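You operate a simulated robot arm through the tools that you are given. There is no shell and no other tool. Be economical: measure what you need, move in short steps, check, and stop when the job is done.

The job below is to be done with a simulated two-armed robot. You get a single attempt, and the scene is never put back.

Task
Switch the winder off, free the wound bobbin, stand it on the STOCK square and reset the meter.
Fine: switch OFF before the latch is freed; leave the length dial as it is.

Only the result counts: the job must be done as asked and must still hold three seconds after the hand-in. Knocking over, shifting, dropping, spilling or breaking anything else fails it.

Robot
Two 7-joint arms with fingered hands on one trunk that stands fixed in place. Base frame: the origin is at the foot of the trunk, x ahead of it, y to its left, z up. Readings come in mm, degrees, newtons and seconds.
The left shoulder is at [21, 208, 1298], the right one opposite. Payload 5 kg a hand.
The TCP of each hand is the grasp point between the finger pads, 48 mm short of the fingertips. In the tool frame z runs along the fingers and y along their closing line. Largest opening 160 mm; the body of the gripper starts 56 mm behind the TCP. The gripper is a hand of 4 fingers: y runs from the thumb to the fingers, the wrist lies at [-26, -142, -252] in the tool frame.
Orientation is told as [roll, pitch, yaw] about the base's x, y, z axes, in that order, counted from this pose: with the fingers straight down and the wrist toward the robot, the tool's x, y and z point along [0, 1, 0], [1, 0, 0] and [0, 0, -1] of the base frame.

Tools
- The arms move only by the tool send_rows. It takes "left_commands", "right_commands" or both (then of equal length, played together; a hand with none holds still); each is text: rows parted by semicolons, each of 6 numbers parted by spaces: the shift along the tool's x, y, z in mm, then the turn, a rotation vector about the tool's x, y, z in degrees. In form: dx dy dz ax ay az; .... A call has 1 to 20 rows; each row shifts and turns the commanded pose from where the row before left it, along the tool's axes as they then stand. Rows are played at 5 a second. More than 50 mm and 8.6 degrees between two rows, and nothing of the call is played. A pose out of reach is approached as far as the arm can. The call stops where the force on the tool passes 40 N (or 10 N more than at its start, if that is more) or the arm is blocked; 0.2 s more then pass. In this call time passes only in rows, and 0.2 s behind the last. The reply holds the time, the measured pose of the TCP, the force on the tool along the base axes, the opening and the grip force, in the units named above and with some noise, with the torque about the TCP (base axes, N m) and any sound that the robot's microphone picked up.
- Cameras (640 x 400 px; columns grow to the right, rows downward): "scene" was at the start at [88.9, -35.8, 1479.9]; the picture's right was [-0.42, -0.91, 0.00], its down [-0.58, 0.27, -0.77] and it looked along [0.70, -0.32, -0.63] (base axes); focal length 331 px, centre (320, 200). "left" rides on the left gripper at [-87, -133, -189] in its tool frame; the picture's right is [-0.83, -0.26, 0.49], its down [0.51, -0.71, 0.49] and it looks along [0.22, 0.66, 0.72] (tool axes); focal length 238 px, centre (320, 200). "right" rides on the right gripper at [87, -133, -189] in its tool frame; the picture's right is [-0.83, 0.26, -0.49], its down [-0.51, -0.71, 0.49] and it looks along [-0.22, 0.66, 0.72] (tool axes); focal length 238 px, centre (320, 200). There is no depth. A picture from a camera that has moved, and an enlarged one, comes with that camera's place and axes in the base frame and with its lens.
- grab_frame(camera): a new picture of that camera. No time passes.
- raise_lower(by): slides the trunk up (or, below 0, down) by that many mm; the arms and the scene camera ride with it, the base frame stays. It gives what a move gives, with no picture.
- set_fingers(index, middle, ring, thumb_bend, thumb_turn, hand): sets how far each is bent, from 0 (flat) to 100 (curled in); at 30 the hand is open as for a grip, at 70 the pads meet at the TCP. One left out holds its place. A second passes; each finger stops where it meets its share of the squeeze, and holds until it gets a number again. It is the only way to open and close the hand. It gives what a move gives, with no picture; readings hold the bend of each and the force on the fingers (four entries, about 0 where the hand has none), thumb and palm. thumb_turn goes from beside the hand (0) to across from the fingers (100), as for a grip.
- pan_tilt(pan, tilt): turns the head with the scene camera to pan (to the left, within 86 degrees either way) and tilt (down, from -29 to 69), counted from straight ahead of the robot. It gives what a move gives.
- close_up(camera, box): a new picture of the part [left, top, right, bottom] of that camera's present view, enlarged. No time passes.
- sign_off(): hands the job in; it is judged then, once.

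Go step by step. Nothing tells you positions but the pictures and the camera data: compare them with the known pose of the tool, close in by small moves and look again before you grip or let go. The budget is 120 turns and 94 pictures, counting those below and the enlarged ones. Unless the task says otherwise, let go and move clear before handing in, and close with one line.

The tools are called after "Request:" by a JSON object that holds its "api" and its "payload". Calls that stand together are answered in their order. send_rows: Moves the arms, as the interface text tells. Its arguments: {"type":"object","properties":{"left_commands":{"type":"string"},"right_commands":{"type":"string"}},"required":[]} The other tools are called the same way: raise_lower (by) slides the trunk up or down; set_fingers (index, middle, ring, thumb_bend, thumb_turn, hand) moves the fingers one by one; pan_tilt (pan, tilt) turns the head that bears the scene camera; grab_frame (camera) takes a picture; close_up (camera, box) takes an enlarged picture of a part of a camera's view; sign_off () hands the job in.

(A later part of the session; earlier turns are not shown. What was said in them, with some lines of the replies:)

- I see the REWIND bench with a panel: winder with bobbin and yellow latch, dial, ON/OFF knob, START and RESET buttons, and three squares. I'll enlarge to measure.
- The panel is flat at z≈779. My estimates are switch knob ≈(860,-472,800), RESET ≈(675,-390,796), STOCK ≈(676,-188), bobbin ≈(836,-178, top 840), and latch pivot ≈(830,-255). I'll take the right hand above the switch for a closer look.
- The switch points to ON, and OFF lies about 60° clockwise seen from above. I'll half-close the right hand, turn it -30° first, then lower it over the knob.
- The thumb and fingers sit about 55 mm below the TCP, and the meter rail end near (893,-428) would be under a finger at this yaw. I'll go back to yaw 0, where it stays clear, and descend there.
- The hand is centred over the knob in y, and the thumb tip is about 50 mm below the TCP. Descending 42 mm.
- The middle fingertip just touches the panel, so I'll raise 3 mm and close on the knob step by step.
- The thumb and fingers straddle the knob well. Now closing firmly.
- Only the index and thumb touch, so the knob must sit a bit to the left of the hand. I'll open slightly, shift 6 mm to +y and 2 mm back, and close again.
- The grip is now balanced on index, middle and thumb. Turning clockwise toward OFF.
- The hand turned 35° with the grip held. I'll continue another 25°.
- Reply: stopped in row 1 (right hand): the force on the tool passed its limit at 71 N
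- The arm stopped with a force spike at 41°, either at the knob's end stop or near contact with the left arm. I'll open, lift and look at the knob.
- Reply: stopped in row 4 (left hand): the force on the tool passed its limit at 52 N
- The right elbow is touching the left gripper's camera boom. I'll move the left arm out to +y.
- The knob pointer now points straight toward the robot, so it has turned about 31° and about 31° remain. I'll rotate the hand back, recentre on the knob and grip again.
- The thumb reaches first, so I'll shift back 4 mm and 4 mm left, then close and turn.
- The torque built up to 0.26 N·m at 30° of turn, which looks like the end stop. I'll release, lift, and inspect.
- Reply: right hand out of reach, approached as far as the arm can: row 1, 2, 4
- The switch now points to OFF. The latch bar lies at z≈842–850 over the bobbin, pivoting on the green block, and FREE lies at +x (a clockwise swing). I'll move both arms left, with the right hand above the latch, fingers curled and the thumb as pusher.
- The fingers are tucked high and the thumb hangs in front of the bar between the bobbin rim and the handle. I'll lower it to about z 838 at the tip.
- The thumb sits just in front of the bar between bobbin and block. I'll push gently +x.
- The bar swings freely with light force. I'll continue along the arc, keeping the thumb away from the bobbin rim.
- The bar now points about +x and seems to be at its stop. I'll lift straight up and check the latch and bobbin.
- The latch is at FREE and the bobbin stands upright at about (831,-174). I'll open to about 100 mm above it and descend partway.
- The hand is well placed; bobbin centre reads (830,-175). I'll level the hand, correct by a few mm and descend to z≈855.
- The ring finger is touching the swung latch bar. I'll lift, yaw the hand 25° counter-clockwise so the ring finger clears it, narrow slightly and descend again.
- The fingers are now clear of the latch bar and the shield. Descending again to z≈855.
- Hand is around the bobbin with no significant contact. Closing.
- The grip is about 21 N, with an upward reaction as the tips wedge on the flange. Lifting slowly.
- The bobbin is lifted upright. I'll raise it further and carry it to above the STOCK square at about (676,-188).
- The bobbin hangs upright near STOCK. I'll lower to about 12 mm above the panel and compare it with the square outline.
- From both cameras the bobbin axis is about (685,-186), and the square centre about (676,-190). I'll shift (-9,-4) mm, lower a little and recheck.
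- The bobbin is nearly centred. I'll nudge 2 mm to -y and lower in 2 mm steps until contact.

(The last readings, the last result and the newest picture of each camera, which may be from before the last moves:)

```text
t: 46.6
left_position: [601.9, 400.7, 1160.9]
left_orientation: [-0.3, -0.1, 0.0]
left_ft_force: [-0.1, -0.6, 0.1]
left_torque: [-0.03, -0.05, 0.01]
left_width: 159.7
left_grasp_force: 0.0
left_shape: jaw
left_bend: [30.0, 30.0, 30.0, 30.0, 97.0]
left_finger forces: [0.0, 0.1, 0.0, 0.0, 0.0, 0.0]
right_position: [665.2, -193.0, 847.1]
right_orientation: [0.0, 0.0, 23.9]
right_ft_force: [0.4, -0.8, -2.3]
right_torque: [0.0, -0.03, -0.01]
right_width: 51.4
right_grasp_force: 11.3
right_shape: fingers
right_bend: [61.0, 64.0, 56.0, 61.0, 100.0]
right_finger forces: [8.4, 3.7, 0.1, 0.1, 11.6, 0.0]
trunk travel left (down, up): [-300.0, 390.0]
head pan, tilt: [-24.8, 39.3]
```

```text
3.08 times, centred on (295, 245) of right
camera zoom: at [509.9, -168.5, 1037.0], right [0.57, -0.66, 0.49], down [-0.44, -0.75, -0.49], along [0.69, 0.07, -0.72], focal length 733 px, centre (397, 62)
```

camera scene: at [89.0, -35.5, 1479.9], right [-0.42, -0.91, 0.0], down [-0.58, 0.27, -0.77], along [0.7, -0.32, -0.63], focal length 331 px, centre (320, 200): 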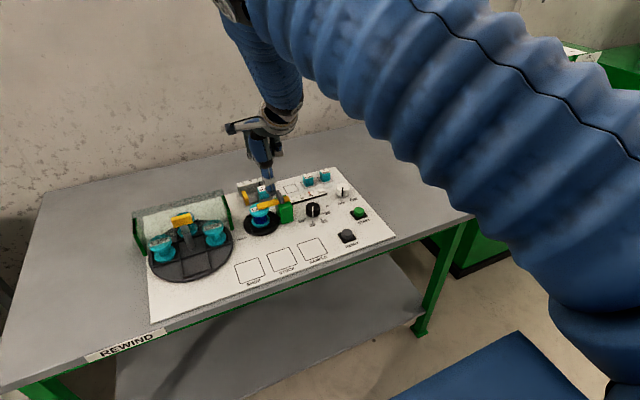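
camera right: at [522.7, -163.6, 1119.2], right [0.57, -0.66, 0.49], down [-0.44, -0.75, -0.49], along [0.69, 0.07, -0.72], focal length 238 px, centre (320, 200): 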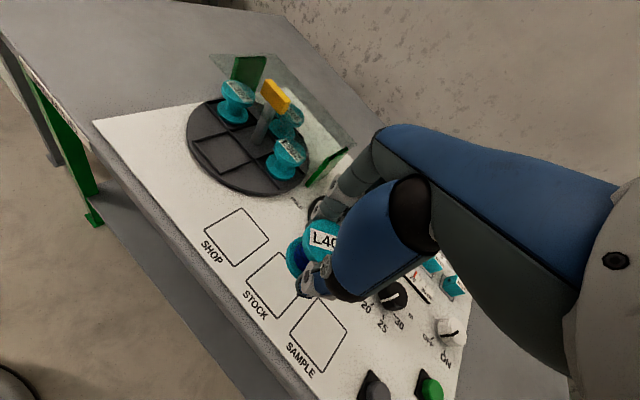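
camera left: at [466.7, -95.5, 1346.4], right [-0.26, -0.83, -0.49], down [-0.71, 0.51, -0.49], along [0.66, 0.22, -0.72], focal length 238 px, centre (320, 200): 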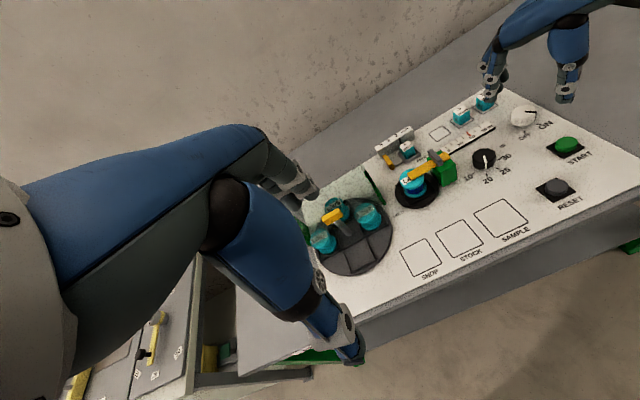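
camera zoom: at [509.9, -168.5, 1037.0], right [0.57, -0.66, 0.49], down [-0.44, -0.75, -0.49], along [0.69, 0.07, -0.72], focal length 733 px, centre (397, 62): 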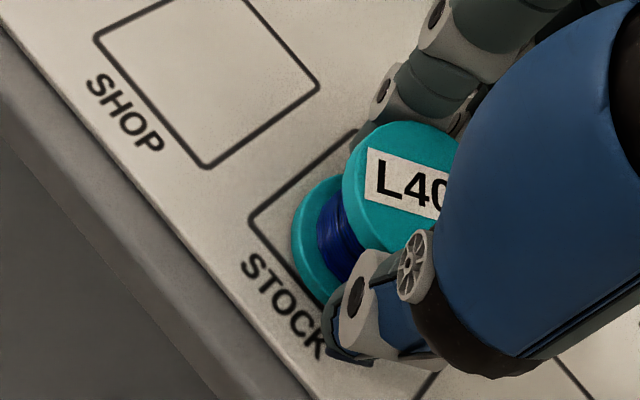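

Still hovering a few mm up and close to centred. I'll make a 1–2 mm correction and keep lowering.

Request:
{"api": "send_rows", "payload": {"right_commands": "1 1.5 0 0 0 0;0 0 1.5 0 0 0;0 0 1 0 0 0"}}

Request:
{"api": "send_rows", "payload": {"right_commands": "0 0 1 0 0 0;0 0 1 0 0 0"}}

```text
t: 47.4
left_position: [602.1, 402.0, 1159.3]
left_orientation: [-0.3, 0.0, 0.0]
left_ft_force: [0.8, -0.5, -0.2]
left_torque: [0.0, 0.0, 0.02]
left_width: 159.7
left_grasp_force: 0.0
left_shape: jaw
left_bend: [30.0, 30.0, 30.0, 30.0, 97.0]
left_finger forces: [0.0, 0.0, 0.1, 0.0, 0.0, 0.0]
right_position: [666.6, -191.3, 845.7]
right_orientation: [-0.1, -0.1, 23.9]
right_ft_force: [-0.1, -0.6, -1.2]
right_torque: [0.01, -0.01, 0.0]
right_width: 51.7
right_grasp_force: 12.1
right_shape: fingers
right_bend: [61.0, 64.0, 56.0, 61.0, 100.0]
right_finger forces: [8.4, 3.8, 0.0, 0.0, 11.6, 0.0]
trunk travel left (down, up): [-300.0, 390.0]
head pan, tilt: [-24.8, 39.3]
```

```text
t: 48.0
left_position: [601.4, 401.2, 1159.0]
left_orientation: [-0.3, -0.1, 0.0]
left_ft_force: [0.9, -0.5, -0.7]
left_torque: [-0.01, 0.01, 0.02]
left_width: 159.8
left_grasp_force: 0.0
left_shape: jaw
left_bend: [30.0, 30.0, 30.0, 30.0, 97.0]
left_finger forces: [0.1, 0.1, 0.0, 0.0, 0.0, 0.1]
right_position: [667.7, -191.4, 844.7]
right_orientation: [0.0, 0.0, 23.8]
right_ft_force: [-0.7, -1.6, 4.4]
right_torque: [0.0, -0.09, 0.01]
right_width: 51.5
right_grasp_force: 13.0
right_shape: fingers
right_bend: [61.0, 64.0, 56.0, 61.0, 100.0]
right_finger forces: [8.4, 4.2, 0.1, 0.0, 13.0, 0.0]
trunk travel left (down, up): [-300.0, 390.0]
head pan, tilt: [-24.8, 39.3]
```

Contact: the force changed to +4.4 N, so the bobbin stands on the panel. Checking placement before releasing.

Request:
{"api": "close_up", "payload": {"camera": "scene", "box": [255, 215, 325, 275]}}

Request:
{"api": "close_up", "payload": {"camera": "right", "box": [230, 180, 360, 310]}}

```text
6.67 times, centred on (290, 245) of scene
camera zoom: at [88.6, -35.4, 1480.0], right [-0.42, -0.91, 0.0], down [-0.58, 0.27, -0.77], along [0.7, -0.32, -0.63], focal length 2207 px, centre (520, -100)
```

zoom: 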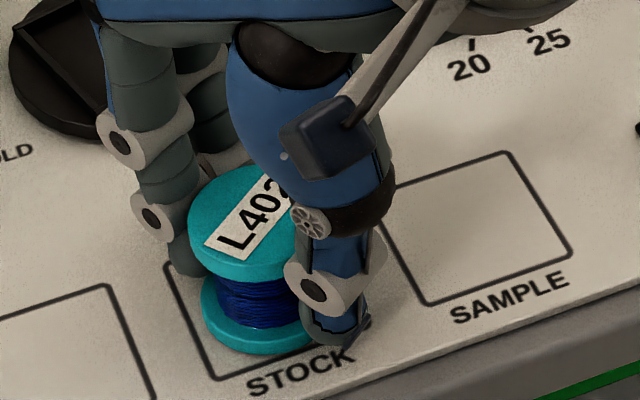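

```text
3.08 times, centred on (295, 245) of right
camera zoom: at [511.2, -166.8, 1033.6], right [0.57, -0.66, 0.49], down [-0.44, -0.75, -0.49], along [0.69, 0.07, -0.72], focal length 733 px, centre (397, 62)
```

zoom: 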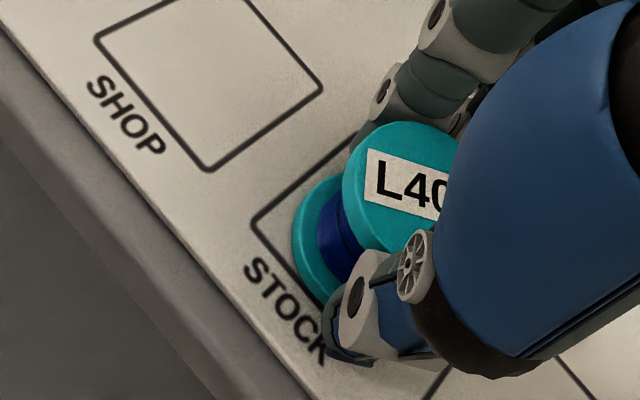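

Placement is centred to within about 2 mm. Opening the hand gradually.

Request:
{"api": "set_fingers", "payload": {"hand": "right", "index": 56, "middle": 57, "ring": 52, "thumb_bend": 56}}

Request:
{"api": "set_fingers", "payload": {"hand": "right", "index": 46, "middle": 46, "ring": 46, "thumb_bend": 48}}

Request:
{"api": "close_up", "payload": {"camera": "scene", "box": [255, 215, 325, 275]}}

```text
t: 49.0
left_position: [601.9, 401.1, 1160.2]
left_orientation: [-0.3, -0.2, 0.1]
left_ft_force: [0.1, 0.4, -0.4]
left_torque: [-0.02, 0.0, 0.02]
left_width: 159.6
left_grasp_force: 0.1
left_shape: jaw
left_bend: [30.0, 30.0, 30.0, 30.0, 97.0]
left_finger forces: [0.0, 0.0, 0.0, 0.0, 0.0, 0.1]
right_position: [667.1, -192.2, 843.2]
right_orientation: [0.0, -0.1, 23.8]
right_ft_force: [0.3, 0.2, 0.3]
right_torque: [0.0, 0.02, 0.01]
right_width: 66.3
right_grasp_force: 0.1
right_shape: fingers
right_bend: [56.0, 56.0, 52.0, 56.0, 100.0]
right_finger forces: [0.0, 0.0, 0.0, 0.0, 0.0, 0.1]
trunk travel left (down, up): [-300.0, 390.0]
head pan, tilt: [-24.8, 39.3]
```

```text
t: 50.0
left_position: [601.7, 402.8, 1161.1]
left_orientation: [-0.4, -0.1, 0.0]
left_ft_force: [-0.9, -0.6, 0.0]
left_torque: [0.01, 0.03, -0.04]
left_width: 159.9
left_grasp_force: 0.2
left_shape: jaw
left_bend: [30.0, 30.0, 30.0, 30.0, 97.0]
left_finger forces: [0.0, 0.1, 0.0, 0.0, 0.1, 0.1]
right_position: [666.6, -192.4, 843.2]
right_orientation: [0.1, -0.2, 23.8]
right_ft_force: [0.8, -0.6, 0.5]
right_torque: [-0.01, -0.01, -0.01]
right_width: 102.6
right_grasp_force: 0.1
right_shape: fingers
right_bend: [46.0, 46.0, 46.0, 48.0, 100.0]
right_finger forces: [0.0, 0.0, 0.0, 0.0, 0.0, 0.1]
trunk travel left (down, up): [-300.0, 390.0]
head pan, tilt: [-24.8, 39.3]
```

```text
6.67 times, centred on (290, 245) of scene
camera zoom: at [89.0, -35.4, 1479.9], right [-0.42, -0.91, 0.0], down [-0.58, 0.27, -0.77], along [0.7, -0.32, -0.63], focal length 2207 px, centre (520, -100)
```

zoom: 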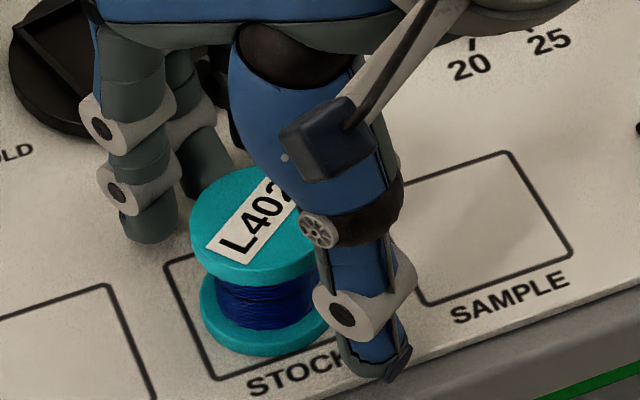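

The bobbin stands freely. Lifting straight up, then rotating back toward RESET.

Request:
{"api": "send_rows", "payload": {"right_commands": "0 0 -10 0 0 0;0 0 -20 0 0 0;0 0 -35 0 0 0;0 0 -45 0 0 0;0 0 -10 0 0 8;-10 0 0 0 0 8;-20 0 0 0 0 8;-40 0 0 0 0 0;-40 0 0 0 0 0"}}

Request:
{"api": "close_up", "payload": {"camera": "scene", "box": [230, 180, 370, 290]}}

```text
t: 52.0
left_position: [600.8, 400.4, 1159.7]
left_orientation: [-0.2, -0.1, 0.0]
left_ft_force: [-0.5, -0.5, 0.2]
left_torque: [0.1, 0.01, -0.02]
left_width: 159.5
left_grasp_force: 0.1
left_shape: jaw
left_bend: [30.0, 30.0, 30.0, 30.0, 97.0]
left_finger forces: [0.0, 0.1, 0.1, 0.0, 0.0, 0.0]
right_position: [673.0, -302.6, 961.9]
right_orientation: [0.1, 0.0, -0.2]
right_ft_force: [-0.6, 0.8, 0.0]
right_torque: [0.0, -0.03, 0.03]
right_width: 102.9
right_grasp_force: 0.1
right_shape: fingers
right_bend: [46.0, 46.0, 46.0, 48.0, 100.0]
right_finger forces: [0.0, 0.0, 0.1, 0.0, 0.1, 0.1]
trunk travel left (down, up): [-300.0, 390.0]
head pan, tilt: [-24.8, 39.3]
```

```text
3.64 times, centred on (300, 235) of scene
camera zoom: at [88.7, -36.5, 1479.9], right [-0.42, -0.91, 0.0], down [-0.58, 0.27, -0.77], along [0.7, -0.32, -0.63], focal length 1204 px, centre (393, 73)
```

zoom: 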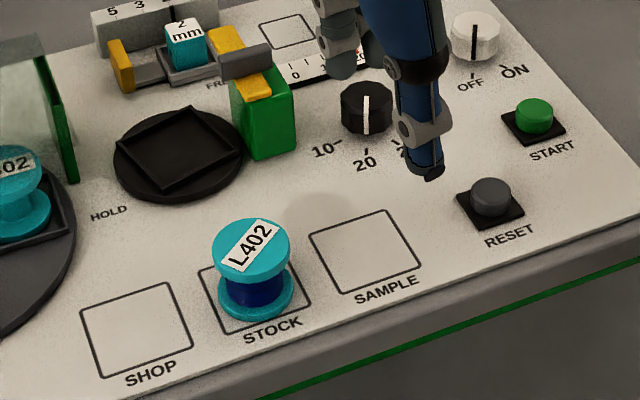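

The bobbin is on STOCK and the spindle is empty. I'll zoom to check its margin to the outline.

Request:
{"api": "close_up", "payload": {"camera": "scene", "box": [270, 230, 325, 280]}}

Request:
{"api": "grab_frame", "payload": {"camera": "right"}}

```text
8.00 times, centred on (298, 255) of scene
camera zoom: at [88.7, -36.5, 1479.9], right [-0.42, -0.91, 0.0], down [-0.58, 0.27, -0.77], along [0.7, -0.32, -0.63], focal length 2648 px, centre (500, -240)
```

zoom: 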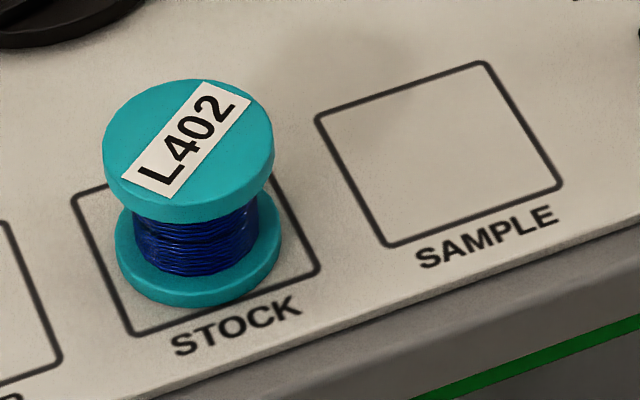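

```text
25 pictures are left
camera right: at [540.9, -216.0, 1151.9], right [0.26, -0.84, 0.49], down [-0.71, -0.5, -0.49], along [0.66, -0.22, -0.72], focal length 238 px, centre (320, 200)
```

right: 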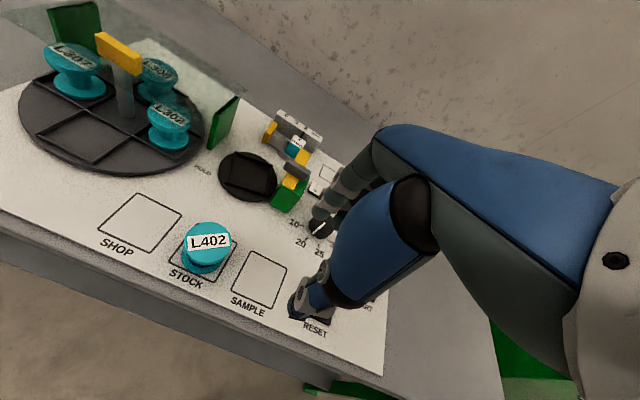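

The bobbin's lower flange lies fully inside the STOCK outline. Next I'll curl the fingers and bring the thumb tip above RESET at about (676,-391).

Request:
{"api": "set_fingers", "payload": {"hand": "right", "index": 100, "middle": 100, "ring": 100, "thumb_bend": 45}}

Request:
{"api": "send_rows", "payload": {"right_commands": "-30 22 0 0 0 0;-30 21 0 0 0 0;-28 20 0 0 0 0;0 0 30 0 0 0;0 0 30 0 0 0;0 0 30 0 0 0"}}

Request:
{"api": "close_up", "payload": {"camera": "scene", "box": [290, 170, 400, 270]}}

Request:
{"api": "close_up", "payload": {"camera": "right", "box": [220, 200, 380, 360]}}

```text
t: 53.0
left_position: [601.8, 401.8, 1161.1]
left_orientation: [-0.3, -0.1, 0.0]
left_ft_force: [0.7, 0.3, 0.1]
left_torque: [0.04, -0.01, 0.01]
left_width: 159.7
left_grasp_force: 0.1
left_shape: jaw
left_bend: [30.0, 30.0, 30.0, 30.0, 97.0]
left_finger forces: [0.0, 0.0, 0.0, 0.0, 0.0, 0.0]
right_position: [671.0, -301.8, 962.6]
right_orientation: [0.0, -0.1, -0.2]
right_ft_force: [0.2, 0.3, 0.2]
right_torque: [-0.03, 0.0, -0.05]
right_width: 99.2
right_grasp_force: 0.0
right_shape: fingers
right_bend: [100.0, 100.0, 100.0, 45.0, 99.0]
right_finger forces: [0.0, 0.0, 0.0, 0.0, 0.0, 0.1]
trunk travel left (down, up): [-300.0, 390.0]
head pan, tilt: [-24.8, 39.3]
```

```text
t: 54.4
left_position: [602.8, 400.9, 1159.2]
left_orientation: [-0.1, -0.2, 0.0]
left_ft_force: [1.1, -0.5, -0.7]
left_torque: [-0.01, 0.06, 0.0]
left_width: 159.7
left_grasp_force: 0.2
left_shape: jaw
left_bend: [30.0, 30.0, 30.0, 30.0, 97.0]
left_finger forces: [0.1, 0.0, 0.0, 0.0, 0.1, 0.0]
right_position: [736.8, -392.4, 872.3]
right_orientation: [0.0, -0.1, -0.2]
right_ft_force: [1.0, -0.4, 0.8]
right_torque: [0.04, 0.19, 0.03]
right_width: 99.5
right_grasp_force: 0.1
right_shape: fingers
right_bend: [100.0, 100.0, 100.0, 45.0, 99.0]
right_finger forces: [0.0, 0.0, 0.1, 0.1, 0.0, 0.0]
trunk travel left (down, up): [-300.0, 390.0]
head pan, tilt: [-24.8, 39.3]
```

```text
4.00 times, centred on (345, 220) of scene
camera zoom: at [90.1, -36.1, 1479.7], right [-0.42, -0.91, 0.0], down [-0.58, 0.27, -0.77], along [0.7, -0.32, -0.63], focal length 1324 px, centre (220, 120)
```

zoom: 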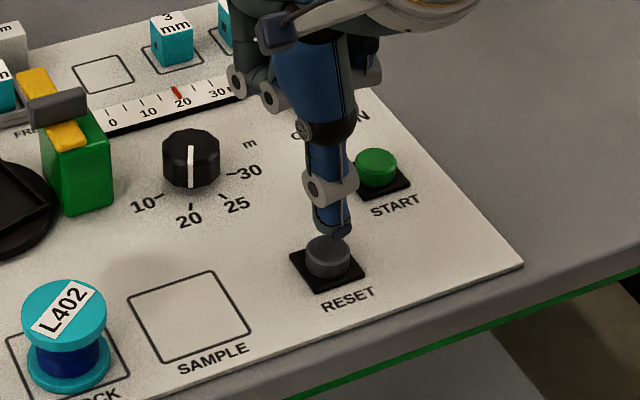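

```text
2.50 times, centred on (300, 280) of right
camera zoom: at [605.6, -306.4, 1060.9], right [0.25, -0.84, 0.49], down [-0.71, -0.5, -0.49], along [0.66, -0.22, -0.72], focal length 596 px, centre (370, 0)
```

zoom: 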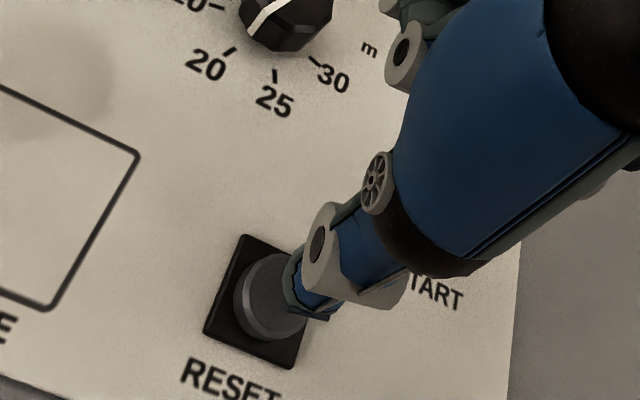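

The thumb tip is about 6 mm short in x and 4 mm right of RESET's centre. I'll correct and press down slowly.

Request:
{"api": "send_rows", "payload": {"right_commands": "4 6 5 0 0 0;0 0 8 0 0 0;0 0 4 0 0 0;0 0 3 0 0 0"}}

Request:
{"api": "close_up", "payload": {"camera": "right", "box": [220, 200, 380, 360]}}

```text
t: 55.4
left_position: [601.5, 402.4, 1160.4]
left_orientation: [-0.2, -0.1, 0.1]
left_ft_force: [0.3, -1.0, 0.5]
left_torque: [0.01, 0.0, -0.05]
left_width: 159.7
left_grasp_force: 0.0
left_shape: jaw
left_bend: [30.0, 30.0, 30.0, 30.0, 97.0]
left_finger forces: [0.0, 0.1, 0.0, 0.0, 0.0, 0.0]
right_position: [741.1, -387.0, 854.4]
right_orientation: [0.0, -0.2, -0.2]
right_ft_force: [0.2, -0.7, 2.7]
right_torque: [-0.05, 0.13, -0.02]
right_width: 99.6
right_grasp_force: 0.9
right_shape: fingers
right_bend: [100.0, 100.0, 100.0, 45.0, 99.0]
right_finger forces: [0.0, 0.1, 0.0, 0.0, 2.2, 0.0]
trunk travel left (down, up): [-300.0, 390.0]
head pan, tilt: [-24.8, 39.3]
```

```text
2.50 times, centred on (300, 280) of right
camera zoom: at [609.5, -300.0, 1043.4], right [0.25, -0.84, 0.49], down [-0.71, -0.5, -0.49], along [0.66, -0.22, -0.72], focal length 596 px, centre (370, 0)
```

zoom: 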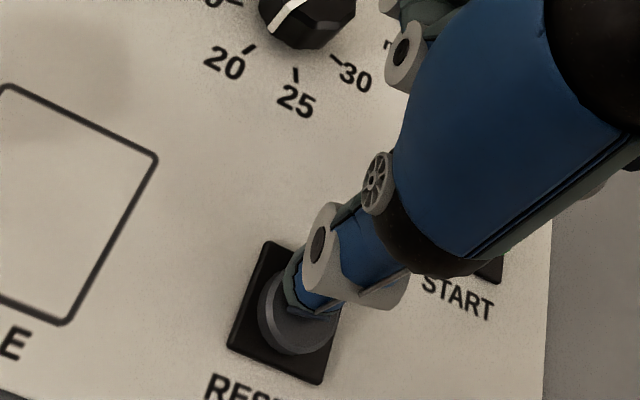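

The thumb is in contact on the RESET button. Pressing in small steps.

Request:
{"api": "send_rows", "payload": {"right_commands": "0 0 2 0 0 0;0 0 2 0 0 0"}}

Request:
{"api": "send_rows", "payload": {"right_commands": "0 0 2 0 0 0;0 0 2 0 0 0"}}

Request:
{"api": "close_up", "payload": {"camera": "right", "box": [60, 120, 380, 360]}}

```text
t: 56.0
left_position: [601.7, 402.0, 1160.2]
left_orientation: [-0.3, -0.3, 0.0]
left_ft_force: [-0.6, 0.7, 0.2]
left_torque: [0.0, -0.01, -0.02]
left_width: 159.6
left_grasp_force: 0.1
left_shape: jaw
left_bend: [30.0, 30.0, 30.0, 30.0, 97.0]
left_finger forces: [0.0, 0.1, 0.0, 0.1, 0.1, 0.0]
right_position: [740.8, -384.9, 850.3]
right_orientation: [0.0, -0.1, -0.2]
right_ft_force: [2.3, -0.8, 11.0]
right_torque: [-0.05, 0.68, 0.06]
right_width: 99.7
right_grasp_force: 5.4
right_shape: fingers
right_bend: [100.0, 100.0, 100.0, 45.0, 100.0]
right_finger forces: [0.0, 0.0, 0.0, 0.0, 10.9, 0.0]
trunk travel left (down, up): [-300.0, 390.0]
head pan, tilt: [-24.8, 39.3]
heard: click
```

```text
t: 56.6
left_position: [601.2, 403.3, 1160.4]
left_orientation: [-0.2, -0.1, 0.1]
left_ft_force: [0.3, -0.1, 0.2]
left_torque: [-0.01, 0.0, -0.01]
left_width: 159.8
left_grasp_force: 0.1
left_shape: jaw
left_bend: [30.0, 30.0, 30.0, 30.0, 97.0]
left_finger forces: [0.1, 0.0, 0.0, 0.1, 0.1, 0.0]
right_position: [742.5, -385.3, 849.9]
right_orientation: [0.0, -0.3, -0.2]
right_ft_force: [5.1, -0.9, 30.1]
right_torque: [0.09, 1.98, -0.01]
right_width: 99.8
right_grasp_force: 14.8
right_shape: fingers
right_bend: [100.0, 100.0, 100.0, 45.0, 100.0]
right_finger forces: [0.0, 0.1, 0.0, 0.1, 29.9, 0.1]
trunk travel left (down, up): [-300.0, 390.0]
head pan, tilt: [-24.8, 39.3]
```

```text
1.67 times, centred on (220, 240) of right
camera zoom: at [609.5, -298.5, 1037.9], right [0.25, -0.84, 0.49], down [-0.71, -0.5, -0.5], along [0.66, -0.22, -0.72], focal length 397 px, centre (487, 133)
```

zoom: 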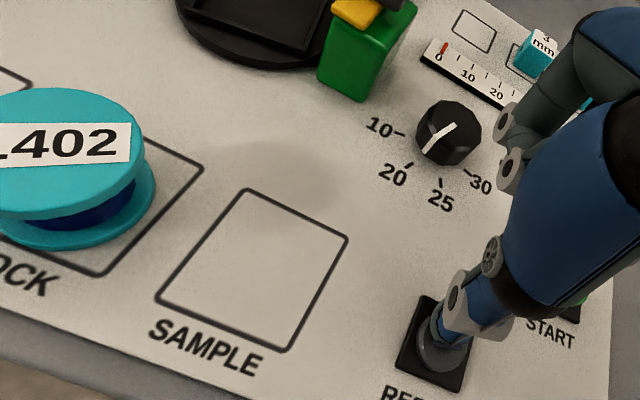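

A click was heard and the meter needle has gone to 0. Releasing the button, lifting clear, and checking the final state.

Request:
{"api": "send_rows", "payload": {"right_commands": "0 0 -6 0 0 0;0 0 -14 0 0 0;0 0 -30 0 0 0;0 0 -45 0 0 0;0 0 -45 0 0 0;-45 0 0 0 0 0;-45 0 0 0 0 0;-45 -20 0 0 0 0"}}

Request:
{"api": "close_up", "payload": {"camera": "scene", "box": [130, 160, 390, 300]}}

Request:
{"api": "close_up", "payload": {"camera": "right", "box": [0, 80, 320, 300]}}

```text
t: 58.4
left_position: [600.2, 400.1, 1162.5]
left_orientation: [-0.1, -0.2, 0.0]
left_ft_force: [-1.5, -1.5, 1.7]
left_torque: [0.18, -0.05, 0.04]
left_width: 159.7
left_grasp_force: 0.0
left_shape: jaw
left_bend: [30.0, 30.0, 30.0, 30.0, 97.0]
left_finger forces: [0.0, 0.0, 0.0, 0.0, 0.0, 0.0]
right_position: [720.2, -522.6, 986.7]
right_orientation: [0.2, 0.0, 0.0]
right_ft_force: [0.8, -0.6, 0.1]
right_torque: [0.0, 0.02, 0.05]
right_width: 99.6
right_grasp_force: 0.0
right_shape: fingers
right_bend: [100.0, 100.0, 100.0, 45.0, 99.0]
right_finger forces: [0.1, 0.1, 0.1, 0.1, 0.1, 0.1]
trunk travel left (down, up): [-300.0, 390.0]
head pan, tilt: [-24.8, 39.3]
```

```text
2.46 times, centred on (260, 230) of scene
camera zoom: at [87.6, -38.2, 1479.9], right [-0.42, -0.91, 0.0], down [-0.58, 0.27, -0.77], along [0.7, -0.32, -0.63], focal length 815 px, centre (468, 126)
```

zoom: 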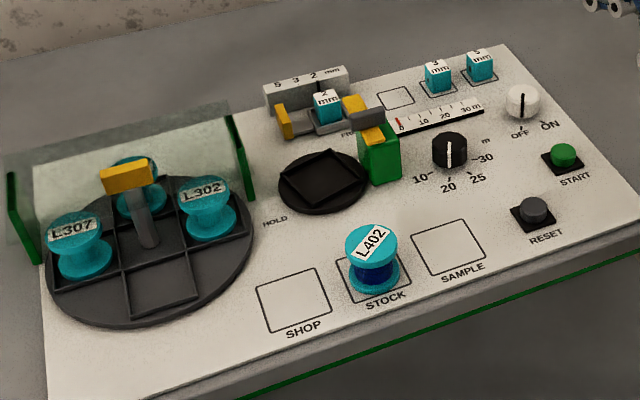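

```text
1.82 times, centred on (160, 190) of right
camera zoom: at [587.6, -436.8, 1175.4], right [0.26, -0.84, 0.48], down [-0.71, -0.5, -0.49], along [0.66, -0.22, -0.72], focal length 433 px, centre (611, 218)
```

zoom: 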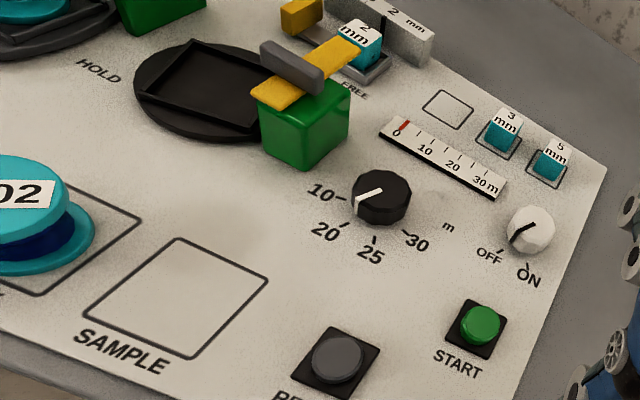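

The switch is OFF, the latch is at FREE, bobbin L402 stands on STOCK, the meter reads 0, the dial is unchanged, and both hands are clear. Handing in.

Request:
{"api": "sign_off", "payload": {}}

```text
The job is handed in.
```

I switched the winder off before freeing the latch, stood bobbin L402 on the STOCK square and reset the meter to 0; the length dial still reads 20.
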